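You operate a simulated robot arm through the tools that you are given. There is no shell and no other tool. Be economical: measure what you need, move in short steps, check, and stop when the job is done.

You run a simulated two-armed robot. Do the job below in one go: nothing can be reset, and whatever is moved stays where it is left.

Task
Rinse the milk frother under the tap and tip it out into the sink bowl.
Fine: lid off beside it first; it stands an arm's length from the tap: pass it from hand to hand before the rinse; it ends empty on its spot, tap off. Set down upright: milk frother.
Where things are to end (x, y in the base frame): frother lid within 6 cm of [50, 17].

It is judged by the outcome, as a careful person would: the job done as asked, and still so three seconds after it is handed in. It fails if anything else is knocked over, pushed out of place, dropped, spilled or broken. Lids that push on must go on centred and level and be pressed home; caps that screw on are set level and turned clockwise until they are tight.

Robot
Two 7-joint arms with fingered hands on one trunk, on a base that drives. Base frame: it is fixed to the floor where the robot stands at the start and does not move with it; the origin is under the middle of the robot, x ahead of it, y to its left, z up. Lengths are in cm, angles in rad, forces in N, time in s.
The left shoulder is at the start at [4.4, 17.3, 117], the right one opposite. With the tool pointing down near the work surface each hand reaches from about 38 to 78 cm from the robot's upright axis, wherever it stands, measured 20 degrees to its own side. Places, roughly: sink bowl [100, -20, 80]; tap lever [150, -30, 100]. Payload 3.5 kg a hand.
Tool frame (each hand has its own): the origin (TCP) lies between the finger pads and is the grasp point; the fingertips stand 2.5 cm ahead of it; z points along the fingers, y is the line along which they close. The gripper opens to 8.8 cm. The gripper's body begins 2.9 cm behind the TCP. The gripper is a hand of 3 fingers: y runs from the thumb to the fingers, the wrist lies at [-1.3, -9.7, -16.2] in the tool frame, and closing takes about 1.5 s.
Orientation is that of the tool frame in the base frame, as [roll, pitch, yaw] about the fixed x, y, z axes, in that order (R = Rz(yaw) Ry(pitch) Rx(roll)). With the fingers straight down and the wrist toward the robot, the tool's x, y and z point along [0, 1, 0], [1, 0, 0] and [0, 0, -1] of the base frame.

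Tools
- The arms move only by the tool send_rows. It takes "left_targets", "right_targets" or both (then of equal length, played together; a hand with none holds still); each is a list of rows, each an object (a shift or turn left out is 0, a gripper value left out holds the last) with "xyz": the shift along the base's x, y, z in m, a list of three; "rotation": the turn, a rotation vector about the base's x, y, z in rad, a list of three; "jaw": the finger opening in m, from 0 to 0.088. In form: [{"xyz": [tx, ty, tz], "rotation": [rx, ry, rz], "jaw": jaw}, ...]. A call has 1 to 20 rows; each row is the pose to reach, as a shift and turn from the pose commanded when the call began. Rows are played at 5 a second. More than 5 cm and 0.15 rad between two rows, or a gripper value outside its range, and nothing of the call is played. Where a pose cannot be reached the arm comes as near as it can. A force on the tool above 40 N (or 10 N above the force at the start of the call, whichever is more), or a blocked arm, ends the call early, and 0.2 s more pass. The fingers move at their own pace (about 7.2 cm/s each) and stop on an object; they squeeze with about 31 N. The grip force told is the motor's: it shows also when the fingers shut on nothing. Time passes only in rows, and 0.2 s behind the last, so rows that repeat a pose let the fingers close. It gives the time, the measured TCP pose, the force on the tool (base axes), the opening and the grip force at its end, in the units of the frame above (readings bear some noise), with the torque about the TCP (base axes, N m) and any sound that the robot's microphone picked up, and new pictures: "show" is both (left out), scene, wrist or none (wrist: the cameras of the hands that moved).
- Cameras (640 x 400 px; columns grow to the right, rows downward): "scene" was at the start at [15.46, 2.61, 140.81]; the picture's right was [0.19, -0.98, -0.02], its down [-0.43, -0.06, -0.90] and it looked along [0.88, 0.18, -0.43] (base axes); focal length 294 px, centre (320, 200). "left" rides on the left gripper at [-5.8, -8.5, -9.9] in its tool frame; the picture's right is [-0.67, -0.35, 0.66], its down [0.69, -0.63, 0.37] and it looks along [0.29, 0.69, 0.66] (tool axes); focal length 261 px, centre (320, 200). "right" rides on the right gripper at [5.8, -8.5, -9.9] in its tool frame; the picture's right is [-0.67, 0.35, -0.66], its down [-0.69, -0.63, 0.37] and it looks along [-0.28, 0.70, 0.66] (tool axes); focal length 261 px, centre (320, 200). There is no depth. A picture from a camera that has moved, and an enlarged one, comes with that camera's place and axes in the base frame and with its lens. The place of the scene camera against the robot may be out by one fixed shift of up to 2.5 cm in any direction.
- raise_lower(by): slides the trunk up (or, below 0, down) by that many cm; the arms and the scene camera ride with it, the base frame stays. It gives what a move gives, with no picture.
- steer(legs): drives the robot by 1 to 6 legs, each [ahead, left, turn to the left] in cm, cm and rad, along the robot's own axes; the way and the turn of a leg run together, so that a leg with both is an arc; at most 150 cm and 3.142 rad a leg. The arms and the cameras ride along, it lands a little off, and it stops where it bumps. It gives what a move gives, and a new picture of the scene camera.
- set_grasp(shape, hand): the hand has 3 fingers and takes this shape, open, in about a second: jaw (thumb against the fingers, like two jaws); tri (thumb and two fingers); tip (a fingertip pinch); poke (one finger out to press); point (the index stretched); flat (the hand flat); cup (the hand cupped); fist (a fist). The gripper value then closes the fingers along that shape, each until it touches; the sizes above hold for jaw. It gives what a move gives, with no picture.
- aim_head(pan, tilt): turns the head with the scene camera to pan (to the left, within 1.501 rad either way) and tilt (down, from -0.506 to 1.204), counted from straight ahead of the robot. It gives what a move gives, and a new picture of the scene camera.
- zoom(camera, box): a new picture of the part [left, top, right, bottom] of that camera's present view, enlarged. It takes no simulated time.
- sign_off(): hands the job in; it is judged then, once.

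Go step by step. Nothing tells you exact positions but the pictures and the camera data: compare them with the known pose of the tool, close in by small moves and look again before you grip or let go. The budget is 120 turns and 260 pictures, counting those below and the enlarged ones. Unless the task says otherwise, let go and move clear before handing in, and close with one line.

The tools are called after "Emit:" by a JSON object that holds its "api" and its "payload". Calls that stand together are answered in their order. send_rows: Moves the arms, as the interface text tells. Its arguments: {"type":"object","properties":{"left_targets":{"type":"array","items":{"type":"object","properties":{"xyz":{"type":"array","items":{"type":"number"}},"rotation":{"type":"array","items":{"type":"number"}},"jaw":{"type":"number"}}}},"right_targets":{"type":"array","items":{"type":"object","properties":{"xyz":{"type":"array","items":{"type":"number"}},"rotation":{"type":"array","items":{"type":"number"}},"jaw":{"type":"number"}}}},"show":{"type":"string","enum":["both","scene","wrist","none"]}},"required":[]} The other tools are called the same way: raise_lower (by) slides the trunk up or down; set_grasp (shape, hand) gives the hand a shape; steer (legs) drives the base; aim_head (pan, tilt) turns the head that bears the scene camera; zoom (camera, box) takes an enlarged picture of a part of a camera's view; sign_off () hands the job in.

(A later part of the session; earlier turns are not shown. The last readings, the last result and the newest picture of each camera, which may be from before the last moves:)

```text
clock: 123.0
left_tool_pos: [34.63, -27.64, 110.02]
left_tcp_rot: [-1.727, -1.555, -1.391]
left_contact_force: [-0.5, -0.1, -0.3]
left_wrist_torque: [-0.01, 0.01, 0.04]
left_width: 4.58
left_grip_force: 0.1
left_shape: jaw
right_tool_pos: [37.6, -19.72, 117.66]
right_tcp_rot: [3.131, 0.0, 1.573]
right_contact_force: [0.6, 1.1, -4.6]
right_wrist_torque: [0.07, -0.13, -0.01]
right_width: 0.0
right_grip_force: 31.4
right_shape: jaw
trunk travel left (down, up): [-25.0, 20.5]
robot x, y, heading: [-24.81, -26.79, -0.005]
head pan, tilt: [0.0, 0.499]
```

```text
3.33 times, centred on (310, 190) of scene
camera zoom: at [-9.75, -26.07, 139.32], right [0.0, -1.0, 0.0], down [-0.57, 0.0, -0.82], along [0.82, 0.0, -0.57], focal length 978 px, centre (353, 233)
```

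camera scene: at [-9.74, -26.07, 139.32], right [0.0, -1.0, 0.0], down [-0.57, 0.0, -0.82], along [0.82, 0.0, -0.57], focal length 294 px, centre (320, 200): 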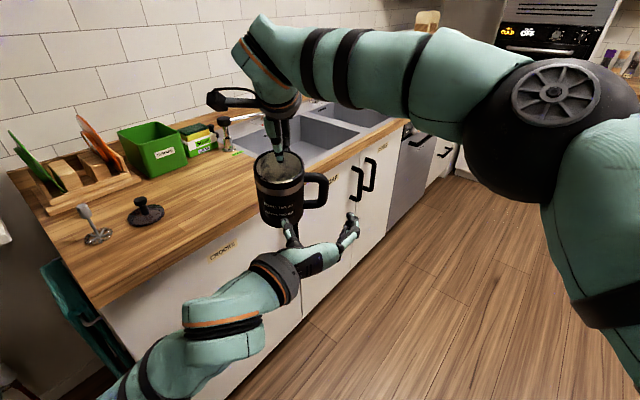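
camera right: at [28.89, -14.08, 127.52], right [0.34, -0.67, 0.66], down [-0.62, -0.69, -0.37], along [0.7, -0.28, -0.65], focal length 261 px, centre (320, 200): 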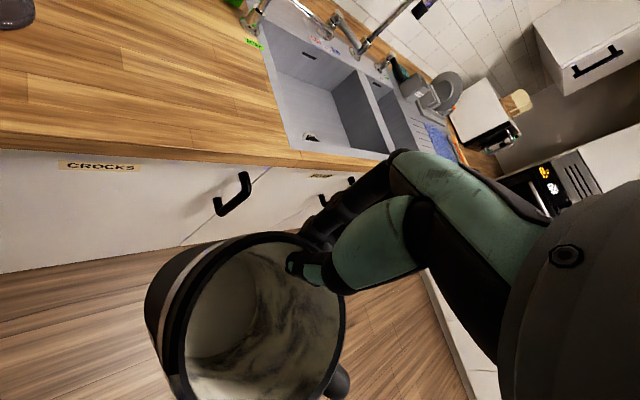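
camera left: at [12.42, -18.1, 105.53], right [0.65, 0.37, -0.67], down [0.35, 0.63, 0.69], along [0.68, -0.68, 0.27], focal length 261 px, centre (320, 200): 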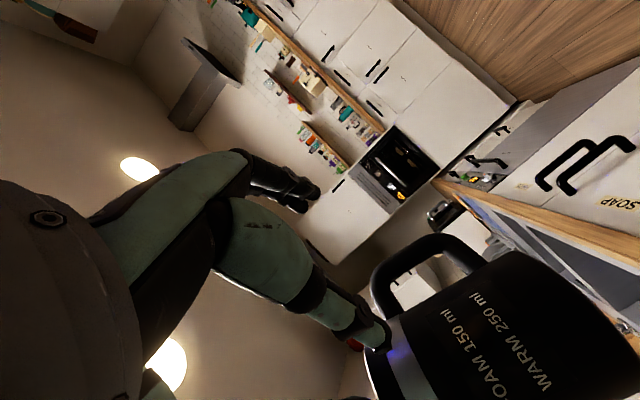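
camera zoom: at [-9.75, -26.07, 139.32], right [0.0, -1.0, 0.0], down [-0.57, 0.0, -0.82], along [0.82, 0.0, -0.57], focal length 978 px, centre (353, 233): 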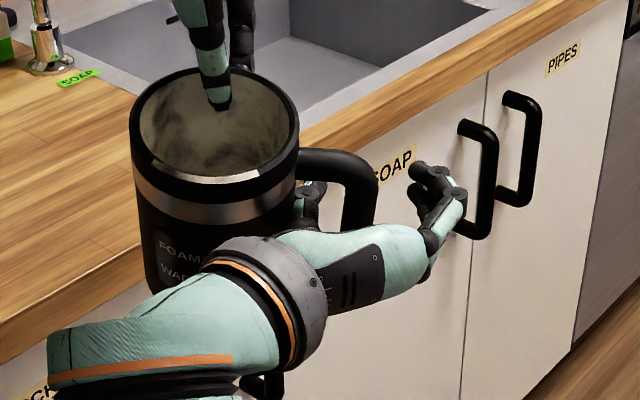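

The thumb is inside the loop with the bar between thumb and fingers. I'll close the left hand.

Emit:
{"api": "send_rows", "payload": {"left_targets": [{"jaw": 0.03}, {"jaw": 0.015}, {"jaw": 0.0}, {"jaw": 0.0}, {"jaw": 0.0}, {"jaw": 0.0}, {"jaw": 0.0}, {"jaw": 0.0}], "show": "scene"}}

Emit:
{"api": "zoom", "payload": {"camera": "scene", "box": [250, 130, 370, 250]}}

```text
clock: 124.8
left_tool_pos: [34.63, -27.63, 110.07]
left_tcp_rot: [-1.624, -1.558, -1.495]
left_contact_force: [2.6, 5.4, 2.6]
left_wrist_torque: [-0.02, 0.04, -0.05]
left_width: 0.28
left_grip_force: 31.1
left_shape: jaw
right_tool_pos: [37.55, -19.76, 117.57]
right_tcp_rot: [3.13, 0.001, 1.572]
right_contact_force: [-2.3, -3.9, -6.4]
right_wrist_torque: [-0.08, -0.05, -0.03]
right_width: 0.0
right_grip_force: 30.8
right_shape: jaw
trunk travel left (down, up): [-25.0, 20.5]
robot x, y, heading: [-25.35, -26.92, 0.003]
head pan, tilt: [0.0, 0.499]
camera scene: at [-9.73, -26.08, 139.32], right [0.0, -1.0, 0.0], down [-0.57, 0.0, -0.82], along [0.82, 0.0, -0.57], focal length 294 px, centre (320, 200)
```

scene: 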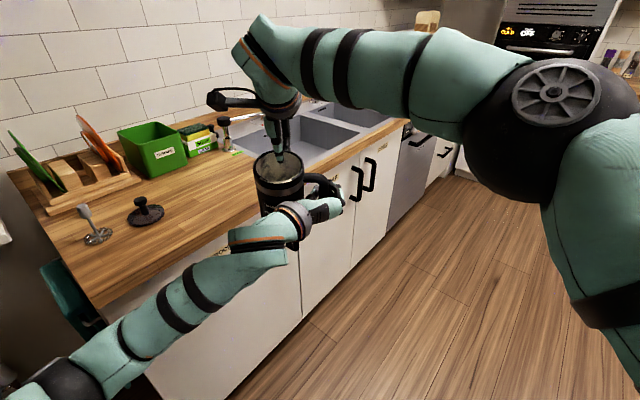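

```text
3.33 times, centred on (310, 190) of scene
camera zoom: at [-9.73, -26.08, 139.32], right [0.0, -1.0, 0.0], down [-0.57, 0.0, -0.82], along [0.82, 0.0, -0.57], focal length 978 px, centre (353, 233)
```

zoom: 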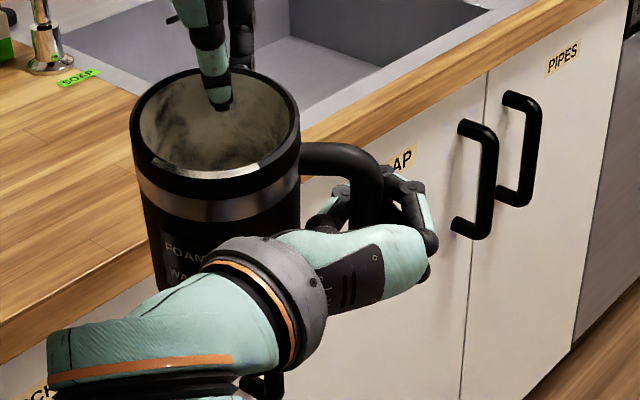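

Both hands hold it, and the handle is caged by the left. Now the right lets go and lifts straight out.

Emit:
{"api": "send_rows", "payload": {"right_targets": [{"jaw": 0.02}, {"jaw": 0.04}, {"jaw": 0.045}, {"jaw": 0.045}, {"jaw": 0.045}, {"jaw": 0.045}, {"xyz": [0, 0, 0.02], "jaw": 0.045}, {"xyz": [0, 0, 0.05]}, {"xyz": [0, 0, 0.08]}, {"xyz": [0, 0, 0.1]}], "show": "scene"}}

Emit:
{"api": "zoom", "payload": {"camera": "scene", "box": [230, 110, 370, 260]}}

```text
clock: 127.0
left_tool_pos: [34.82, -27.78, 109.97]
left_tcp_rot: [-1.721, -1.557, -1.395]
left_contact_force: [0.2, 0.1, 0.7]
left_wrist_torque: [-0.28, -0.02, 0.04]
left_width: 0.25
left_grip_force: 31.3
left_shape: jaw
right_tool_pos: [37.8, -21.24, 126.82]
right_tcp_rot: [3.141, -0.004, 1.555]
right_contact_force: [-0.2, -0.4, -0.2]
right_wrist_torque: [0.01, -0.04, -0.01]
right_width: 4.47
right_grip_force: 0.1
right_shape: jaw
right hand out of reach, approached as far as the arm can: row 10
trunk travel left (down, up): [-25.0, 20.5]
robot x, y, heading: [-25.0, -26.79, 0.001]
head pan, tilt: [0.0, 0.499]
camera scene: at [-9.72, -26.15, 139.31], right [0.0, -1.0, 0.0], down [-0.57, 0.0, -0.82], along [0.82, 0.0, -0.57], focal length 294 px, centre (320, 200)
```

scene: 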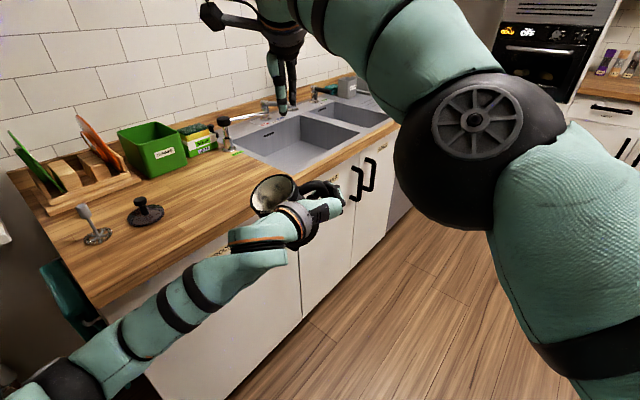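

```text
2.67 times, centred on (300, 185) of scene
camera zoom: at [-9.72, -26.15, 139.31], right [0.0, -1.0, 0.0], down [-0.57, 0.0, -0.82], along [0.82, 0.0, -0.57], focal length 783 px, centre (373, 240)
```

zoom: 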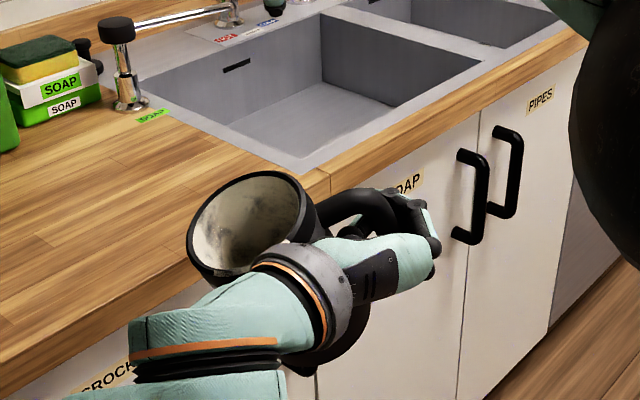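

The frother sagged about 40° toward the left until caught, but is held. I'll roll the left hand further to bring it upright and see if it keeps its place.

Emit:
{"api": "send_rows", "payload": {"left_targets": [{"rotation": [0.13, 0, 0]}, {"rotation": [0.26, 0, 0]}, {"rotation": [0.39, 0, 0]}, {"rotation": [0.52, 0, 0]}, {"rotation": [0.65, 0, 0]}, {"rotation": [0.65, 0, 0]}], "show": "none"}}

Emit:
{"api": "zoom", "payload": {"camera": "scene", "box": [210, 110, 370, 280]}}

```text
clock: 128.4
left_tool_pos: [34.77, -27.7, 110.13]
left_tcp_rot: [-1.551, -0.905, -1.566]
left_contact_force: [0.5, -0.3, -4.0]
left_wrist_torque: [-0.29, -0.09, -0.01]
left_width: 0.27
left_grip_force: 30.9
left_shape: jaw
right_tool_pos: [37.64, -21.0, 127.19]
right_tcp_rot: [3.138, -0.01, 1.557]
right_contact_force: [0.4, -0.3, 0.5]
right_wrist_torque: [0.01, 0.0, 0.0]
right_width: 4.44
right_grip_force: 0.0
right_shape: jaw
trunk travel left (down, up): [-25.0, 20.5]
robot x, y, heading: [-24.68, -27.14, -0.001]
head pan, tilt: [0.0, 0.499]
```

```text
2.35 times, centred on (290, 195) of scene
camera zoom: at [-9.73, -26.05, 139.31], right [0.0, -1.0, 0.0], down [-0.57, 0.0, -0.82], along [0.82, 0.0, -0.57], focal length 691 px, centre (391, 212)
```

zoom: 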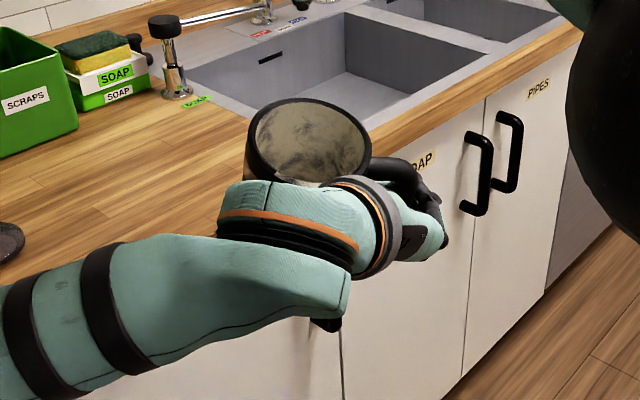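

The frother is nearly upright and firmly held by the left, so the pass is done. Now I'll swing the right hand away to the right side.

Emit:
{"api": "send_rows", "payload": {"right_targets": [{"xyz": [0, -0.03, 0]}, {"xyz": [-0.01, -0.06, 0]}, {"xyz": [-0.03, -0.1, 0]}, {"xyz": [-0.05, -0.14, 0]}, {"xyz": [-0.07, -0.18, 0]}, {"xyz": [-0.09, -0.22, -0.01]}, {"xyz": [-0.11, -0.26, -0.02]}, {"xyz": [-0.13, -0.3, -0.03]}, {"xyz": [-0.15, -0.34, -0.04]}, {"xyz": [-0.16, -0.36, -0.06]}], "show": "scene"}}

```text
clock: 130.6
left_tool_pos: [34.63, -27.77, 110.08]
left_tcp_rot: [-1.552, -0.907, -1.566]
left_contact_force: [-0.8, -0.4, -4.8]
left_wrist_torque: [-0.31, -0.1, 0.03]
left_width: 0.25
left_grip_force: 30.9
left_shape: jaw
right_tool_pos: [21.1, -56.3, 121.52]
right_tcp_rot: [3.128, 0.0, 1.571]
right_contact_force: [-0.3, 0.2, 0.9]
right_wrist_torque: [0.05, -0.01, 0.0]
right_width: 4.46
right_grip_force: 0.1
right_shape: jaw
trunk travel left (down, up): [-25.0, 20.5]
robot x, y, heading: [-25.06, -26.74, -0.0]
head pan, tilt: [0.0, 0.499]
camera scene: at [-9.75, -26.17, 139.32], right [0.0, -1.0, 0.0], down [-0.57, 0.0, -0.82], along [0.82, 0.0, -0.57], focal length 294 px, centre (320, 200)
```

scene: 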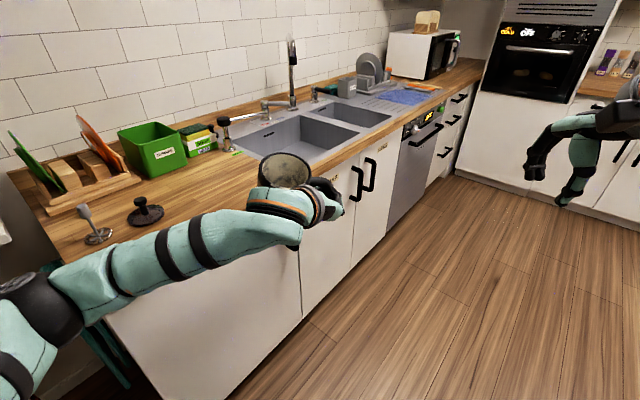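

The view confirms the spout outlet near (110, -16, 119) and the ON/OFF post near (156, -23). I'll drive along the counter, turn to face it, and look.

Emit:
{"api": "steer", "payload": {"legs": [[95, -74, 0], [0, 0, 0.91]]}}

```text
clock: 139.0
left_tool_pos: [107.21, -53.97, 110.09]
left_tcp_rot: [-1.549, -0.907, -0.66]
left_contact_force: [0.0, 0.4, -3.9]
left_wrist_torque: [-0.08, -0.29, 0.03]
left_width: 0.27
left_grip_force: 31.0
left_shape: jaw
right_tool_pos: [121.22, -82.09, 121.42]
right_tcp_rot: [3.13, 0.0, 2.481]
right_contact_force: [0.3, -0.2, 0.3]
right_wrist_torque: [0.03, 0.03, 0.01]
right_width: 4.44
right_grip_force: 0.0
right_shape: jaw
trunk travel left (down, up): [-25.0, 20.5]
robot x, y, heading: [69.94, -100.32, 0.91]
head pan, tilt: [0.0, 0.499]
camera scene: at [79.73, -88.7, 139.32], right [0.79, -0.61, 0.0], down [-0.35, -0.45, -0.82], along [0.5, 0.65, -0.57], focal length 294 px, centre (320, 200)
```

scene: 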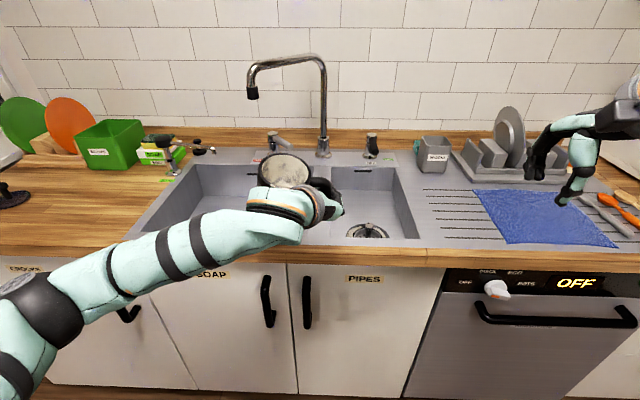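

I now face the sink squarely: the spout outlet is ahead-left, and the ON/OFF post ahead-right with its lever pointing at me. I'll enlarge the lever and the frother.

Emit:
{"api": "zoom", "payload": {"camera": "scene", "box": [330, 110, 450, 190]}}

Emit:
{"api": "zoom", "payload": {"camera": "scene", "box": [210, 60, 370, 240]}}

```text
5.00 times, centred on (390, 150) of scene
camera zoom: at [79.73, -88.7, 139.32], right [0.79, -0.61, 0.0], down [-0.35, -0.45, -0.82], along [0.5, 0.65, -0.57], focal length 1468 px, centre (-30, 450)
```

zoom: 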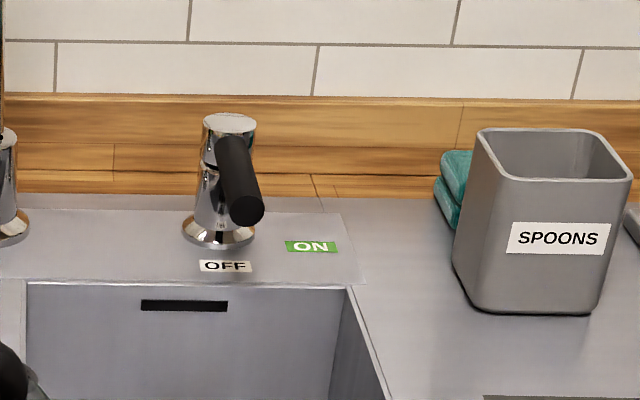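

```text
2.22 times, centred on (290, 150) of scene
camera zoom: at [79.73, -88.7, 139.32], right [0.79, -0.61, 0.0], down [-0.35, -0.45, -0.82], along [0.5, 0.65, -0.57], focal length 652 px, centre (387, 311)
```

zoom: 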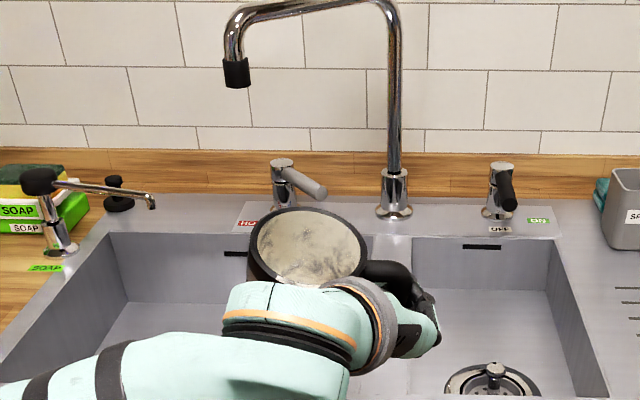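

The lever points at OFF (toward me) and ON is 90° anticlockwise, to the right. I'll drive straight ahead 34 cm, with the right hand kept clear.

Emit:
{"api": "steer", "payload": {"legs": [[34, 0, 0]]}}

```text
clock: 141.3
left_tool_pos: [128.13, -26.95, 110.08]
left_tcp_rot: [-1.551, -0.907, -0.657]
left_contact_force: [-0.1, 0.4, -4.0]
left_wrist_torque: [-0.11, -0.32, 0.01]
left_width: 0.28
left_grip_force: 30.7
left_shape: jaw
right_tool_pos: [142.26, -54.98, 121.42]
right_tcp_rot: [3.128, -0.001, 2.483]
right_contact_force: [0.6, -0.1, 0.4]
right_wrist_torque: [-0.02, -0.02, 0.01]
right_width: 4.45
right_grip_force: 0.0
right_shape: jaw
trunk travel left (down, up): [-25.0, 20.5]
robot x, y, heading: [90.93, -73.33, 0.911]
head pan, tilt: [0.0, 0.499]
camera scene: at [100.66, -61.71, 139.33], right [0.79, -0.61, 0.0], down [-0.35, -0.45, -0.82], along [0.5, 0.65, -0.57], focal length 294 px, centre (320, 200)
```

scene: 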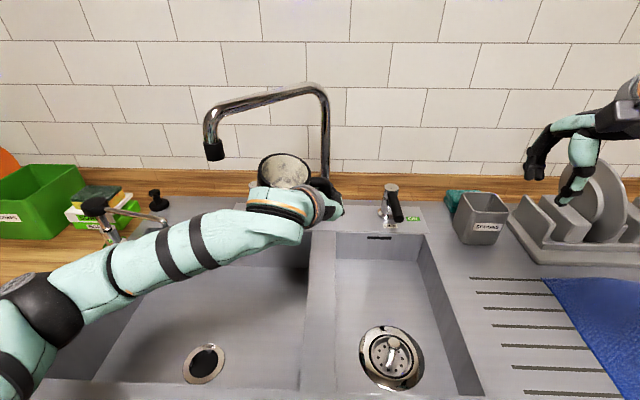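

The spout outlet is at robot-frame (60, 16.6), z 118. I'll move the frother left beneath it, lower it slightly and level its backward tilt.

Emit:
{"api": "send_rows", "payload": {"left_targets": [{"xyz": [0, 0, -0.02]}, {"xyz": [0, 0, -0.04], "rotation": [-0.05, 0.04, 0]}, {"xyz": [-0.02, 0.015, -0.04], "rotation": [-0.12, 0.09, 0]}, {"xyz": [-0.045, 0.035, -0.04], "rotation": [-0.18, 0.14, 0]}, {"xyz": [-0.07, 0.054, -0.04], "rotation": [-0.237, 0.184, 0]}, {"xyz": [-0.093, 0.072, -0.04], "rotation": [-0.237, 0.184, 0]}, {"xyz": [-0.093, 0.072, -0.04], "rotation": [-0.237, 0.184, 0]}], "show": "scene"}}

Emit:
{"api": "zoom", "payload": {"camera": "scene", "box": [160, 100, 320, 260]}}

```text
clock: 142.9
left_tool_pos: [118.87, -19.72, 106.17]
left_tcp_rot: [-2.015, -0.85, -0.296]
left_contact_force: [-0.2, -0.3, -3.3]
left_wrist_torque: [-0.14, -0.27, -0.01]
left_width: 0.24
left_grip_force: 30.9
left_shape: jaw
right_tool_pos: [142.25, -55.15, 121.45]
right_tcp_rot: [3.132, -0.002, 2.483]
right_contact_force: [-0.7, 0.6, 0.7]
right_wrist_torque: [0.01, -0.01, 0.0]
right_width: 4.46
right_grip_force: 0.0
right_shape: jaw
trunk travel left (down, up): [-25.0, 20.5]
robot x, y, heading: [90.84, -73.49, 0.911]
head pan, tilt: [0.0, 0.499]
camera scene: at [100.75, -61.65, 139.31], right [0.79, -0.61, 0.0], down [-0.35, -0.45, -0.82], along [0.5, 0.65, -0.57], focal length 294 px, centre (320, 200)
```

scene: 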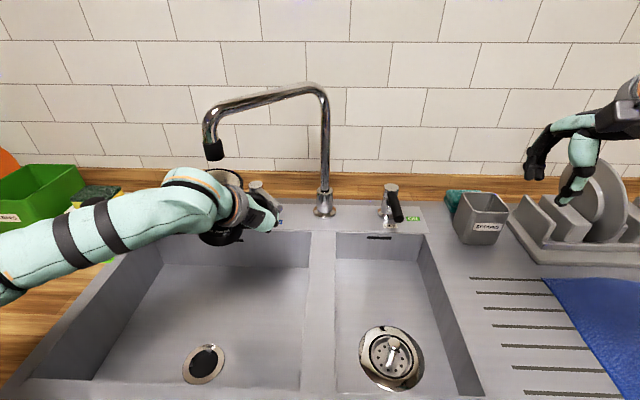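

```text
2.50 times, centred on (240, 180) of scene
camera zoom: at [100.75, -61.65, 139.31], right [0.79, -0.61, 0.0], down [-0.35, -0.45, -0.82], along [0.5, 0.65, -0.57], focal length 734 px, centre (520, 250)
```

zoom: 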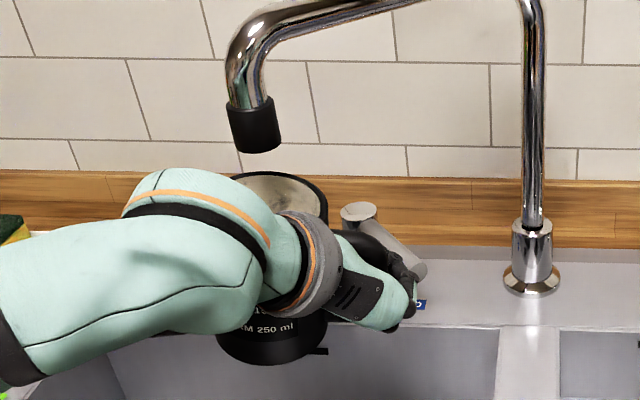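

The outlet is above the frother's mouth. Now the lever: I'll enlarge it to fix its place from here.

Emit:
{"api": "zoom", "payload": {"camera": "scene", "box": [350, 160, 450, 250]}}

Emit:
{"api": "zoom", "payload": {"camera": "right", "box": [0, 0, 640, 400]}}

```text
4.44 times, centred on (400, 205) of scene
camera zoom: at [100.75, -61.65, 139.31], right [0.79, -0.61, 0.0], down [-0.35, -0.45, -0.82], along [0.5, 0.65, -0.57], focal length 1304 px, centre (-36, 178)
```

zoom: 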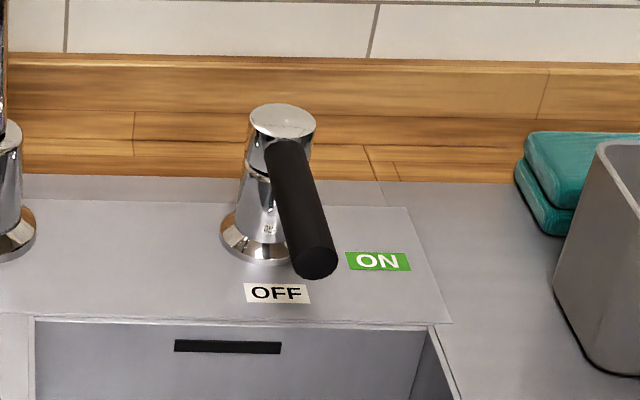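

```text
1.00 times, centred on (320, 200) of right (not enlarged: the box is as wide or as high as the picture)
camera zoom: at [132.38, -58.49, 131.3], right [0.74, -0.14, 0.66], down [0.16, -0.91, -0.37], along [0.65, 0.38, -0.65], focal length 261 px, centre (320, 200)
```

zoom: 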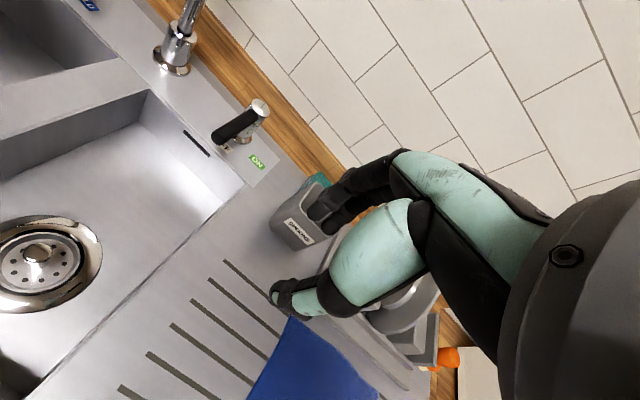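

The lever runs from the post at robot-frame (74.6, -18.2) to its tip at (64.6, -18), z about 100. I'll close the right hand into a pusher and set it down just left of the lever.

Emit:
{"api": "send_rows", "payload": {"right_targets": [{"xyz": [-0.009, 0.04, -0.01], "jaw": 0.0}, {"xyz": [-0.018, 0.08, -0.02]}, {"xyz": [-0.027, 0.12, -0.03]}, {"xyz": [-0.034, 0.165, -0.04]}, {"xyz": [-0.036, 0.205, -0.05]}, {"xyz": [-0.015, 0.235, -0.06]}, {"xyz": [0.007, 0.26, -0.08]}, {"xyz": [0.007, 0.26, -0.12]}, {"xyz": [0.007, 0.26, -0.16]}, {"xyz": [0.007, 0.26, -0.18]}, {"xyz": [0.007, 0.26, -0.18]}], "show": "both"}}

Emit:
{"api": "zoom", "payload": {"camera": "scene", "box": [320, 130, 460, 250]}}

```text
clock: 145.3
left_tool_pos: [118.9, -19.67, 106.12]
left_tcp_rot: [-2.013, -0.85, -0.297]
left_contact_force: [-0.1, -0.1, -3.4]
left_wrist_torque: [-0.15, -0.27, -0.03]
left_width: 0.26
left_grip_force: 31.1
left_shape: jaw
right_tool_pos: [142.71, -29.19, 103.33]
right_tcp_rot: [3.129, 0.001, 2.484]
right_contact_force: [-0.1, 0.1, -0.1]
right_wrist_torque: [-0.03, 0.03, -0.03]
right_width: 0.0
right_grip_force: 31.4
right_shape: jaw
trunk travel left (down, up): [-25.0, 20.5]
robot x, y, heading: [91.17, -73.75, 0.909]
head pan, tilt: [0.0, 0.499]
camera scene: at [100.68, -61.65, 139.32], right [0.79, -0.61, 0.0], down [-0.35, -0.45, -0.82], along [0.5, 0.65, -0.57], focal length 294 px, centre (320, 200)
camera right: at [132.88, -32.52, 113.25], right [0.74, -0.14, 0.66], down [0.16, -0.91, -0.37], along [0.66, 0.38, -0.65], focal length 261 px, centre (320, 200)
```

scene: 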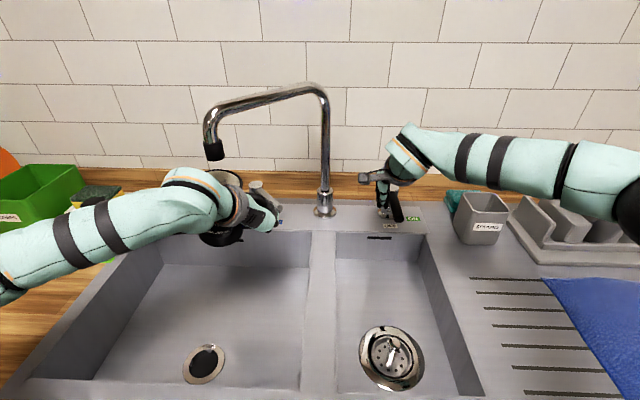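
right: 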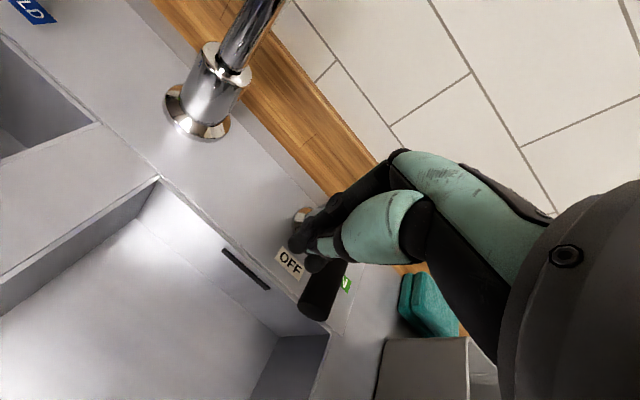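

```text
3.33 times, centred on (390, 190) of scene
camera zoom: at [100.68, -61.65, 139.32], right [0.79, -0.61, 0.0], down [-0.35, -0.45, -0.82], along [0.5, 0.65, -0.57], focal length 978 px, centre (87, 233)
```

zoom: 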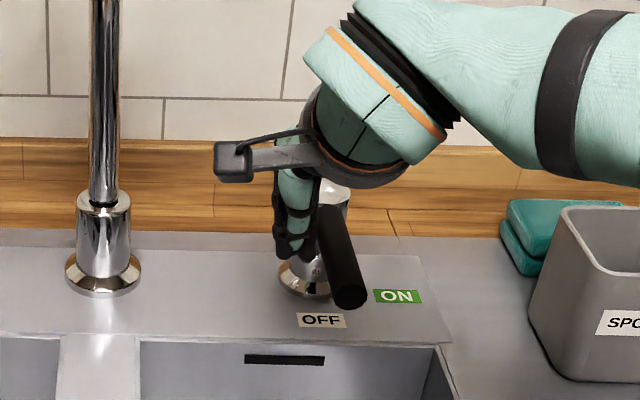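

The fingers stand left of the lever at the right radius. I'll lower a little and push it round to ON along its arc.

Emit:
{"api": "send_rows", "payload": {"right_targets": [{"xyz": [0, 0, -0.025]}, {"xyz": [0, 0, -0.048]}, {"xyz": [0.0194, -0.0125, -0.048]}, {"xyz": [0.034, -0.0264, -0.048]}, {"xyz": [0.0511, -0.0377, -0.048]}, {"xyz": [0.0711, -0.0438, -0.048]}, {"xyz": [0.0912, -0.0448, -0.048]}, {"xyz": [0.111, -0.0402, -0.048]}, {"xyz": [0.129, -0.0307, -0.048]}, {"xyz": [0.137, -0.024, -0.048]}], "show": "scene"}}

Emit:
{"api": "zoom", "payload": {"camera": "scene", "box": [320, 130, 460, 250]}}

```text
clock: 147.4
left_tool_pos: [118.21, -20.54, 106.51]
left_tcp_rot: [-2.006, -0.856, -0.303]
left_contact_force: [-0.9, 0.1, -3.3]
left_wrist_torque: [-0.14, -0.28, 0.05]
left_width: 0.27
left_grip_force: 30.8
left_shape: jaw
right_tool_pos: [155.25, -32.06, 99.18]
right_tcp_rot: [3.129, -0.004, 2.487]
right_contact_force: [-30.3, -20.5, 15.8]
right_wrist_torque: [-0.07, -0.12, -0.15]
right_width: 0.01
right_grip_force: 30.7
right_shape: jaw
trunk travel left (down, up): [-25.0, 20.5]
robot x, y, heading: [91.2, -73.42, 0.909]
head pan, tilt: [0.0, 0.499]
stopped in row 10 (right hand): the force on the tool passed its limit at 46 N (the readings are from after the stop); the commanded pose is now the measured one
camera scene: at [99.75, -62.45, 139.47], right [0.79, -0.61, 0.0], down [-0.35, -0.45, -0.82], along [0.51, 0.65, -0.57], focal length 294 px, centre (320, 200)
```

scene: 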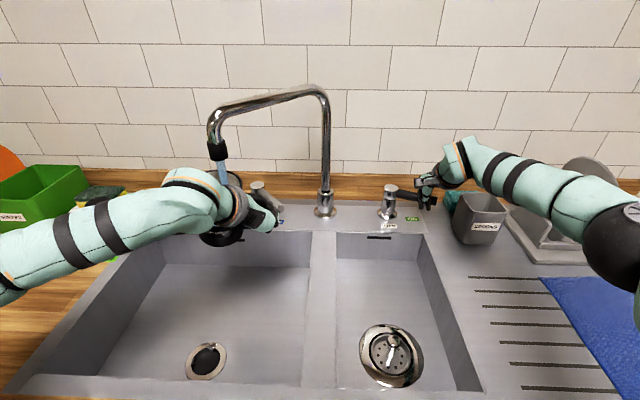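

```text
3.33 times, centred on (390, 190) of scene
camera zoom: at [99.75, -62.45, 139.47], right [0.79, -0.61, 0.0], down [-0.35, -0.45, -0.82], along [0.51, 0.65, -0.57], focal length 978 px, centre (87, 233)
```

zoom: 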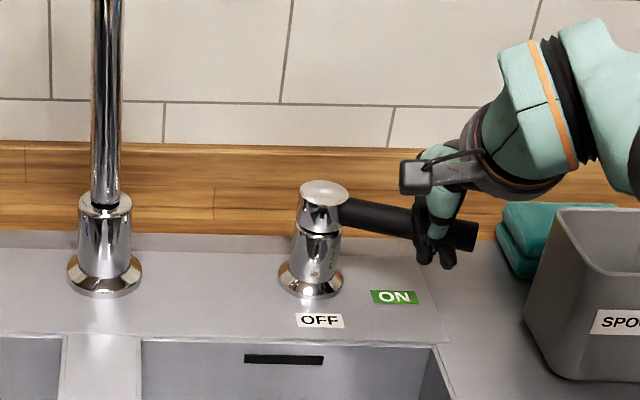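

The lever reached ON and water is running. I'll ease the push off and check the stream falls into the frother.

Emit:
{"api": "send_rows", "payload": {"right_targets": [{"xyz": [-0.009, -0.012, 0]}, {"xyz": [-0.012, -0.016, 0]}, {"xyz": [-0.012, -0.016, 0]}], "show": "none"}}

Emit:
{"api": "zoom", "payload": {"camera": "scene", "box": [160, 100, 320, 260]}}

Emit:
{"api": "zoom", "payload": {"camera": "left", "box": [0, 0, 640, 400]}}

```text
clock: 148.2
left_tool_pos: [118.6, -19.93, 106.22]
left_tcp_rot: [-2.012, -0.852, -0.3]
left_contact_force: [-0.5, -0.5, -4.1]
left_wrist_torque: [-0.15, -0.29, 0.0]
left_width: 0.24
left_grip_force: 31.2
left_shape: jaw
right_tool_pos: [154.5, -33.29, 98.57]
right_tcp_rot: [3.136, 0.001, 2.486]
right_contact_force: [-8.7, 0.0, 10.6]
right_wrist_torque: [0.11, -0.3, 0.07]
right_width: 0.03
right_grip_force: 30.9
right_shape: jaw
trunk travel left (down, up): [-25.0, 20.5]
robot x, y, heading: [90.89, -73.24, 0.909]
head pan, tilt: [0.0, 0.499]
```

```text
2.50 times, centred on (240, 180) of scene
camera zoom: at [100.24, -61.74, 139.34], right [0.79, -0.61, 0.0], down [-0.35, -0.45, -0.82], along [0.5, 0.65, -0.57], focal length 734 px, centre (520, 250)
```

zoom: 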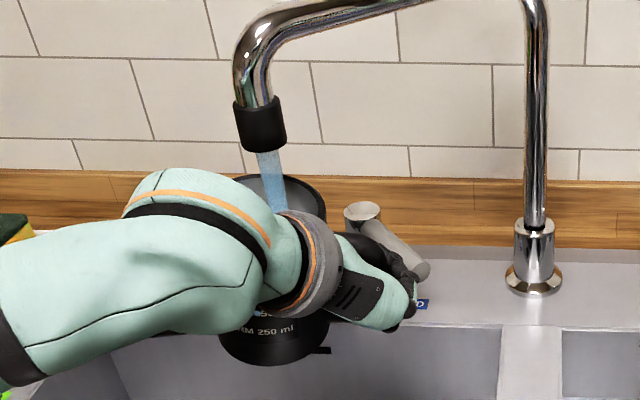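

```text
1.00 times, centred on (320, 200) of left (not enlarged: the box is as wide or as high as the picture)
camera zoom: at [104.68, -21.19, 109.68], right [-0.23, 0.85, -0.48], down [0.31, 0.53, 0.79], along [0.92, 0.03, -0.38], focal length 261 px, centre (320, 200)
```

zoom: 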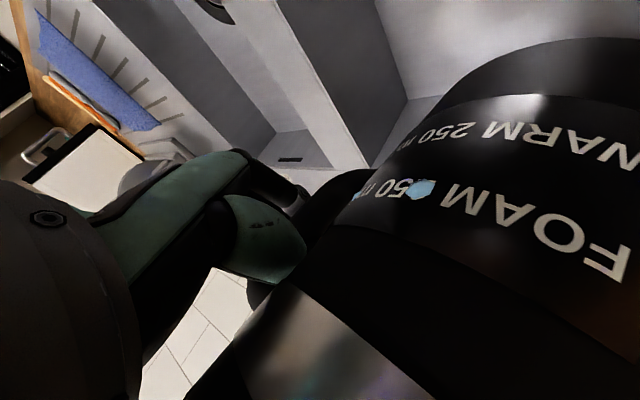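

The stream falls inside the frother. While it fills, I'll lift the right hand over the lever to its wall side, ready to turn it off.

Emit:
{"api": "send_rows", "payload": {"right_targets": [{"xyz": [-0.004, -0.005, 0.02]}, {"xyz": [-0.004, -0.005, 0.05]}, {"xyz": [-0.004, -0.005, 0.075]}, {"xyz": [0.012, 0.02, 0.08]}, {"xyz": [0.03, 0.045, 0.08]}, {"xyz": [0.042, 0.066, 0.08]}, {"xyz": [0.042, 0.066, 0.08]}], "show": "scene"}}

Emit:
{"api": "zoom", "payload": {"camera": "scene", "box": [320, 130, 460, 250]}}

```text
clock: 149.8
left_tool_pos: [118.68, -19.88, 106.14]
left_tcp_rot: [-2.015, -0.85, -0.298]
left_contact_force: [-0.3, 0.1, -3.9]
left_wrist_torque: [-0.15, -0.28, -0.02]
left_width: 0.24
left_grip_force: 31.2
left_shape: jaw
right_tool_pos: [155.45, -32.09, 106.21]
right_tcp_rot: [3.138, -0.006, 2.486]
right_contact_force: [0.6, -0.4, 0.8]
right_wrist_torque: [0.03, -0.01, 0.02]
right_width: 0.02
right_grip_force: 31.3
right_shape: jaw
right hand out of reach, approached as far as the arm can: row 4, 5, 6, 7
trunk travel left (down, up): [-25.0, 20.5]
robot x, y, heading: [90.55, -73.62, 0.913]
head pan, tilt: [0.0, 0.499]
camera scene: at [100.64, -61.62, 139.31], right [0.79, -0.61, 0.0], down [-0.35, -0.45, -0.82], along [0.5, 0.65, -0.57], focal length 294 px, centre (320, 200)
```

scene: 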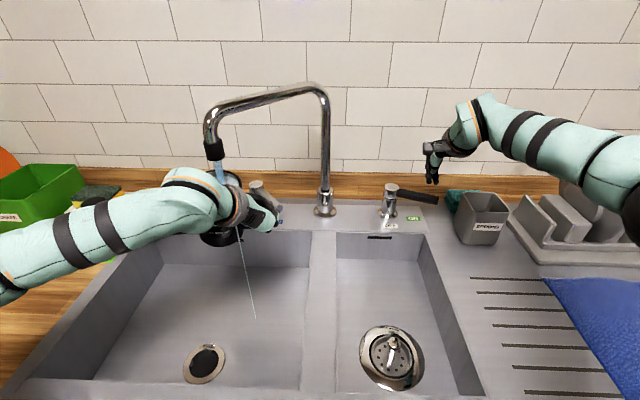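

```text
3.33 times, centred on (390, 190) of scene
camera zoom: at [100.64, -61.62, 139.31], right [0.79, -0.61, 0.0], down [-0.35, -0.45, -0.82], along [0.5, 0.65, -0.57], focal length 978 px, centre (87, 233)
```

zoom: 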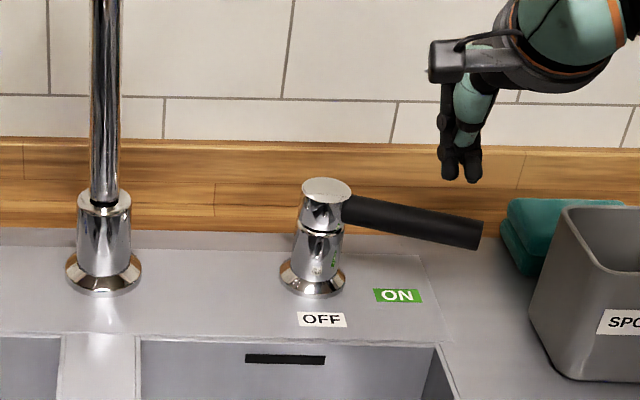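

A thin trickle leaves below the frother, so I'll look closely at where the stream actually lands.

Emit:
{"api": "zoom", "payload": {"camera": "scene", "box": [195, 130, 285, 250]}}

Emit:
{"api": "zoom", "payload": {"camera": "right", "box": [0, 0, 400, 250]}}

```text
3.33 times, centred on (240, 190) of scene
camera zoom: at [100.64, -61.62, 139.31], right [0.79, -0.61, 0.0], down [-0.35, -0.45, -0.82], along [0.5, 0.65, -0.57], focal length 978 px, centre (587, 233)
```

zoom: 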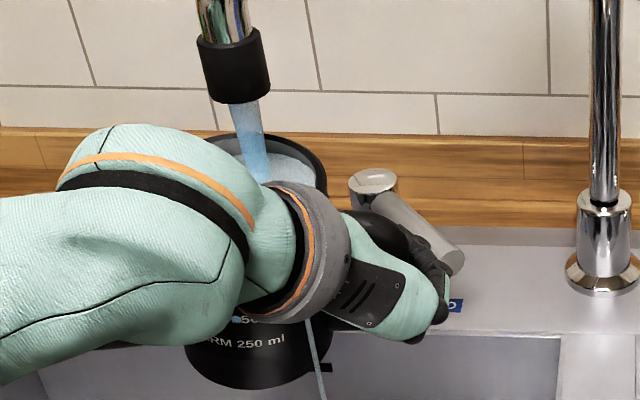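

```text
1.60 times, centred on (200, 125) of right
camera zoom: at [145.62, -35.47, 116.23], right [0.74, -0.14, 0.66], down [0.16, -0.92, -0.37], along [0.65, 0.38, -0.66], focal length 417 px, centre (512, 320)
```

zoom: 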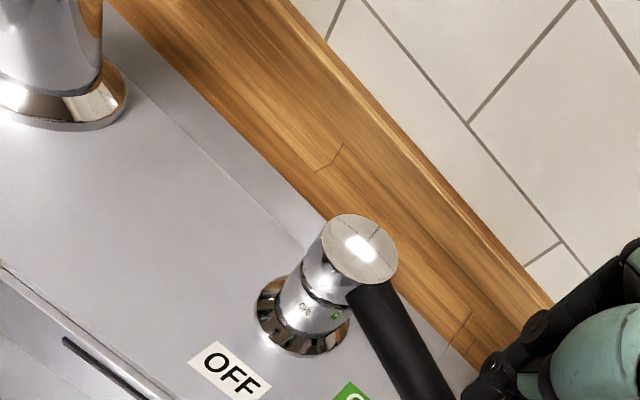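

The frother is full and just overflowing into the bowl, so the rinse is done. I'll draw it gently back out of the stream, still over the bowl.

Emit:
{"api": "send_rows", "payload": {"left_targets": [{"xyz": [-0.01, -0.006, 0]}, {"xyz": [-0.025, -0.014, 0]}, {"xyz": [-0.04, -0.022, 0]}, {"xyz": [-0.055, -0.03, 0]}, {"xyz": [-0.07, -0.038, 0]}, {"xyz": [-0.082, -0.045, 0]}, {"xyz": [-0.087, -0.047, 0.01]}, {"xyz": [-0.087, -0.047, 0.02]}], "show": "scene"}}

```text
clock: 151.6
left_tool_pos: [110.06, -24.54, 108.22]
left_tcp_rot: [-2.017, -0.851, -0.296]
left_contact_force: [0.5, 0.3, -4.1]
left_wrist_torque: [-0.15, -0.27, -0.01]
left_width: 0.22
left_grip_force: 31.1
left_shape: jaw
right_tool_pos: [155.53, -32.15, 106.14]
right_tcp_rot: [3.137, -0.003, 2.486]
right_contact_force: [0.3, -0.8, 0.1]
right_wrist_torque: [-0.01, 0.01, -0.01]
right_width: 0.01
right_grip_force: 30.8
right_shape: jaw
trunk travel left (down, up): [-25.0, 20.5]
robot x, y, heading: [90.49, -73.81, 0.908]
head pan, tilt: [0.0, 0.499]
camera scene: at [100.63, -61.68, 139.32], right [0.79, -0.61, 0.0], down [-0.35, -0.45, -0.82], along [0.5, 0.65, -0.57], focal length 294 px, centre (320, 200)
```

scene: 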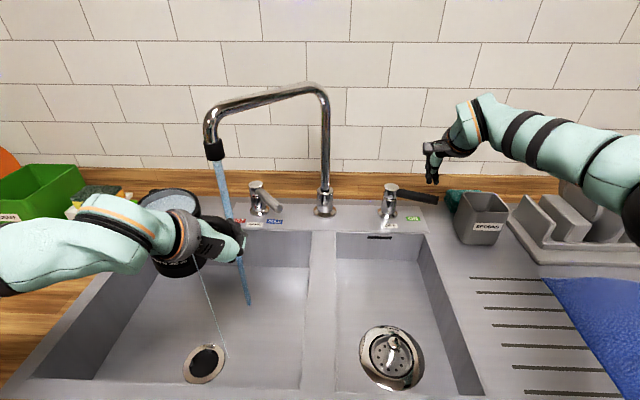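

Clear of the stream and over the bowl. Now I'll roll the frother over to its left to tip the water out.

Emit:
{"api": "send_rows", "payload": {"left_targets": [{"rotation": [-0.08, -0.103, 0]}, {"rotation": [-0.16, -0.205, 0]}, {"rotation": [-0.24, -0.308, 0]}, {"rotation": [-0.32, -0.411, 0]}, {"rotation": [-0.4, -0.514, 0]}, {"rotation": [-0.478, -0.616, 0]}, {"rotation": [-0.558, -0.719, 0]}, {"rotation": [-0.638, -0.822, 0]}, {"rotation": [-0.717, -0.924, 0]}, {"rotation": [-0.797, -1.027, 0]}, {"rotation": [-0.877, -1.13, 0]}, {"rotation": [-0.956, -1.232, 0]}, {"rotation": [-1.036, -1.335, 0]}, {"rotation": [-1.116, -1.438, 0]}, {"rotation": [-1.195, -1.54, 0]}, {"rotation": [-1.275, -1.643, 0]}], "show": "scene"}}

Emit:
{"api": "zoom", "payload": {"camera": "scene", "box": [100, 150, 280, 330]}}

```text
clock: 155.0
left_tool_pos: [108.66, -25.23, 109.48]
left_tcp_rot: [1.422, -0.175, 2.25]
left_contact_force: [-0.1, -0.7, -4.4]
left_wrist_torque: [0.0, 0.11, -0.02]
left_width: 0.16
left_grip_force: 30.8
left_shape: jaw
right_tool_pos: [154.17, -32.74, 107.51]
right_tcp_rot: [3.122, 0.002, 2.489]
right_contact_force: [-0.4, -0.1, 0.3]
right_wrist_torque: [-0.01, 0.01, 0.02]
right_width: 0.01
right_grip_force: 30.6
right_shape: jaw
trunk travel left (down, up): [-25.0, 20.5]
robot x, y, heading: [90.85, -74.03, 0.911]
head pan, tilt: [0.0, 0.499]
camera scene: at [99.14, -62.71, 139.69], right [0.79, -0.61, 0.0], down [-0.34, -0.45, -0.83], along [0.51, 0.65, -0.56], focal length 294 px, centre (320, 200)
```

scene: 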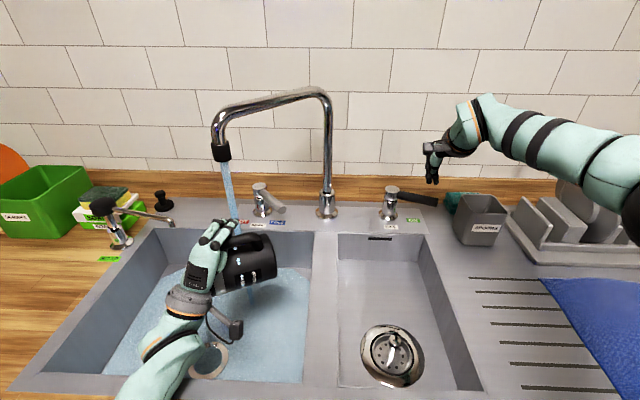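

```text
2.22 times, centred on (190, 240) of scene
camera zoom: at [99.14, -62.71, 139.69], right [0.79, -0.61, 0.0], down [-0.34, -0.45, -0.83], along [0.51, 0.65, -0.56], focal length 652 px, centre (609, 111)
```

zoom: 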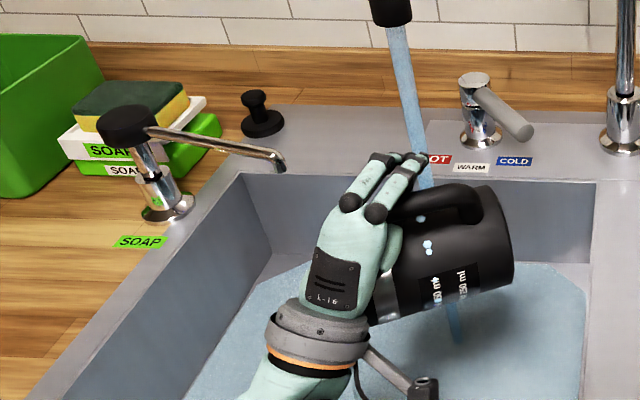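

The frother is past horizontal, mouth down-left, and water is on the bowl floor. I'll roll it a bit further to drain it fully.

Emit:
{"api": "send_rows", "payload": {"left_targets": [{"rotation": [-0.08, -0.103, 0]}, {"rotation": [-0.16, -0.205, 0]}, {"rotation": [-0.24, -0.308, 0]}, {"rotation": [-0.32, -0.411, 0]}, {"rotation": [-0.36, -0.46, 0]}, {"rotation": [-0.36, -0.46, 0]}, {"rotation": [-0.36, -0.46, 0]}], "show": "none"}}

Emit:
{"api": "zoom", "payload": {"camera": "scene", "box": [100, 130, 320, 350]}}

```text
clock: 156.8
left_tool_pos: [100.65, -22.41, 110.69]
left_tcp_rot: [1.238, 0.388, 2.294]
left_contact_force: [0.0, -0.6, -0.1]
left_wrist_torque: [0.02, 0.0, 0.0]
left_width: 0.11
left_grip_force: 30.6
left_shape: jaw
right_tool_pos: [147.27, -25.8, 107.6]
right_tcp_rot: [3.119, 0.0, 2.573]
right_contact_force: [0.6, -0.2, 0.1]
right_wrist_torque: [-0.02, -0.01, -0.01]
right_width: 0.0
right_grip_force: 30.6
right_shape: jaw
trunk travel left (down, up): [-25.0, 20.5]
robot x, y, heading: [87.71, -71.34, 0.999]
head pan, tilt: [0.0, 0.499]
stopped in row 7 (left hand): the arm was blocked; the commanded pose is now the measured one
```

```text
1.82 times, centred on (210, 240) of scene
camera zoom: at [94.85, -60.56, 139.34], right [0.84, -0.54, 0.0], down [-0.3, -0.47, -0.83], along [0.45, 0.7, -0.56], focal length 534 px, centre (520, 127)
```

zoom: 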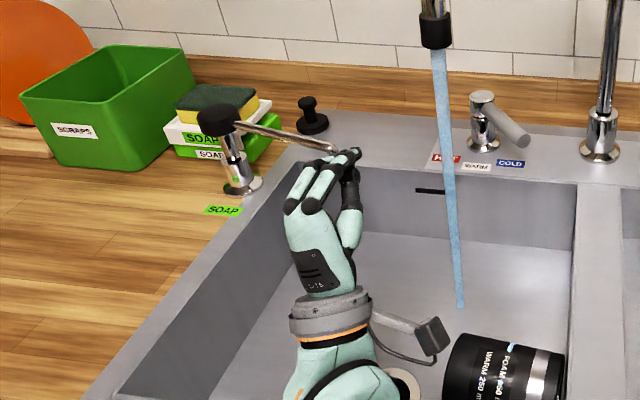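

The frother slipped off the fingers and now lies in the bowl. The base also shifted as the arm was blocked. First I'll ease the left hand up and away from the soap nozzle, then look.

Emit:
{"api": "send_rows", "payload": {"left_targets": [{"xyz": [0, 0, 0.02]}, {"xyz": [-0.005, -0.01, 0.04]}, {"xyz": [-0.015, -0.025, 0.06]}, {"xyz": [-0.03, -0.045, 0.08]}, {"xyz": [-0.04, -0.06, 0.1]}, {"xyz": [-0.04, -0.06, 0.12]}], "show": "scene"}}

Emit:
{"api": "zoom", "payload": {"camera": "scene", "box": [180, 200, 400, 380]}}

```text
clock: 158.2
left_tool_pos: [99.08, -27.23, 119.17]
left_tcp_rot: [1.329, 0.235, 2.316]
left_contact_force: [0.1, -0.3, -0.2]
left_wrist_torque: [0.0, -0.02, -0.01]
left_width: 0.12
left_grip_force: 30.9
left_shape: jaw
right_tool_pos: [148.97, -24.54, 106.26]
right_tcp_rot: [3.137, -0.002, 2.569]
right_contact_force: [0.9, -0.3, 0.0]
right_wrist_torque: [0.02, -0.01, 0.03]
right_width: 0.0
right_grip_force: 31.3
right_shape: jaw
trunk travel left (down, up): [-25.0, 20.5]
robot x, y, heading: [87.97, -71.1, 0.997]
head pan, tilt: [0.0, 0.499]
stopped in row 6 (left hand): the arm was blocked; the commanded pose is now the measured one
camera scene: at [96.81, -58.7, 139.32], right [0.84, -0.54, 0.0], down [-0.31, -0.48, -0.82], along [0.45, 0.69, -0.57], focal length 294 px, centre (320, 200)
```

scene: 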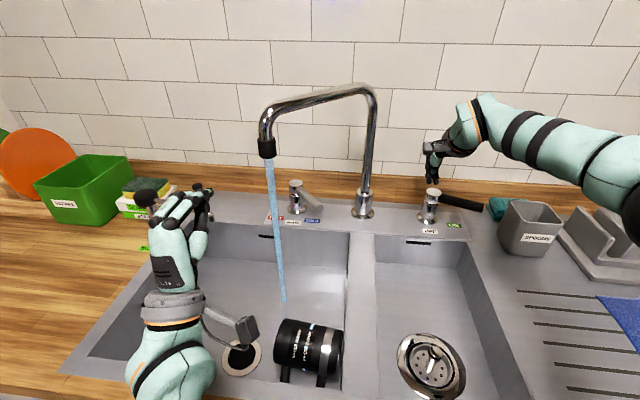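

```text
2.22 times, centred on (290, 290) of scene
camera zoom: at [96.81, -58.7, 139.32], right [0.84, -0.54, 0.0], down [-0.31, -0.48, -0.82], along [0.45, 0.69, -0.57], focal length 652 px, centre (387, 0)
```

zoom: 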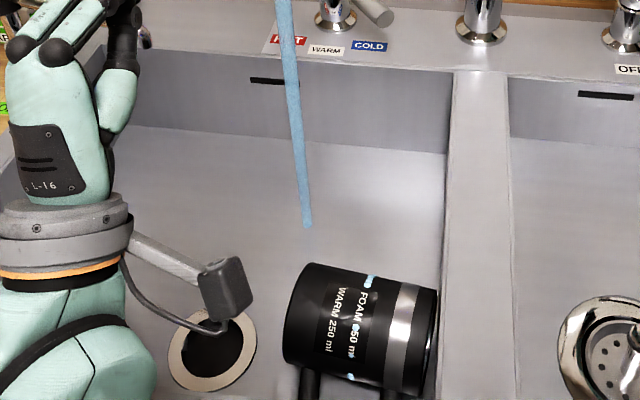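

The frother lies on its side in the bowl, mouth to the right and handle toward me, apparently whole. I'll move the left hand right, out of the way, and check the soap pump.

Emit:
{"api": "send_rows", "payload": {"left_targets": [{"xyz": [0.02, -0.008, -0.005], "jaw": 0.03}, {"xyz": [0.04, -0.016, -0.005]}, {"xyz": [0.06, -0.024, -0.005]}, {"xyz": [0.075, -0.03, -0.005]}], "show": "scene"}}

Emit:
{"api": "zoom", "payload": {"camera": "scene", "box": [60, 130, 260, 270]}}

```text
clock: 159.2
left_tool_pos: [105.72, -29.57, 116.36]
left_tcp_rot: [1.359, 0.079, 2.331]
left_contact_force: [0.2, 0.2, 0.9]
left_wrist_torque: [0.0, 0.02, 0.01]
left_width: 2.98
left_grip_force: 0.0
left_shape: jaw
right_tool_pos: [148.96, -24.64, 106.33]
right_tcp_rot: [3.137, -0.005, 2.57]
right_contact_force: [0.7, 0.7, 0.0]
right_wrist_torque: [0.01, 0.02, 0.01]
right_width: 0.0
right_grip_force: 31.1
right_shape: jaw
trunk travel left (down, up): [-25.0, 20.5]
robot x, y, heading: [87.82, -71.45, 0.998]
head pan, tilt: [0.0, 0.499]
stopped in row 4 (left hand): the arm was blocked; the commanded pose is now the measured one
camera scene: at [96.82, -58.72, 139.32], right [0.84, -0.54, 0.0], down [-0.31, -0.48, -0.82], along [0.45, 0.69, -0.57], focal length 294 px, centre (320, 200)
```

scene: 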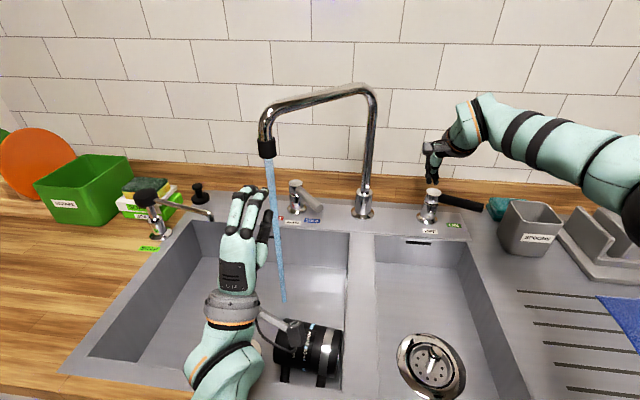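

```text
2.86 times, centred on (160, 200) of scene
camera zoom: at [96.82, -58.72, 139.32], right [0.84, -0.54, 0.0], down [-0.31, -0.48, -0.82], along [0.45, 0.69, -0.57], focal length 839 px, centre (777, 200)
```

zoom: 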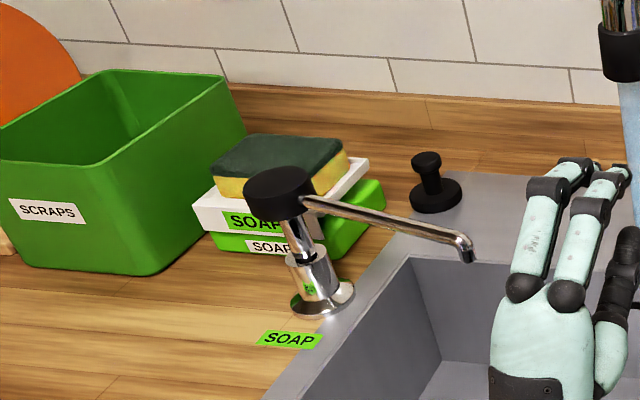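

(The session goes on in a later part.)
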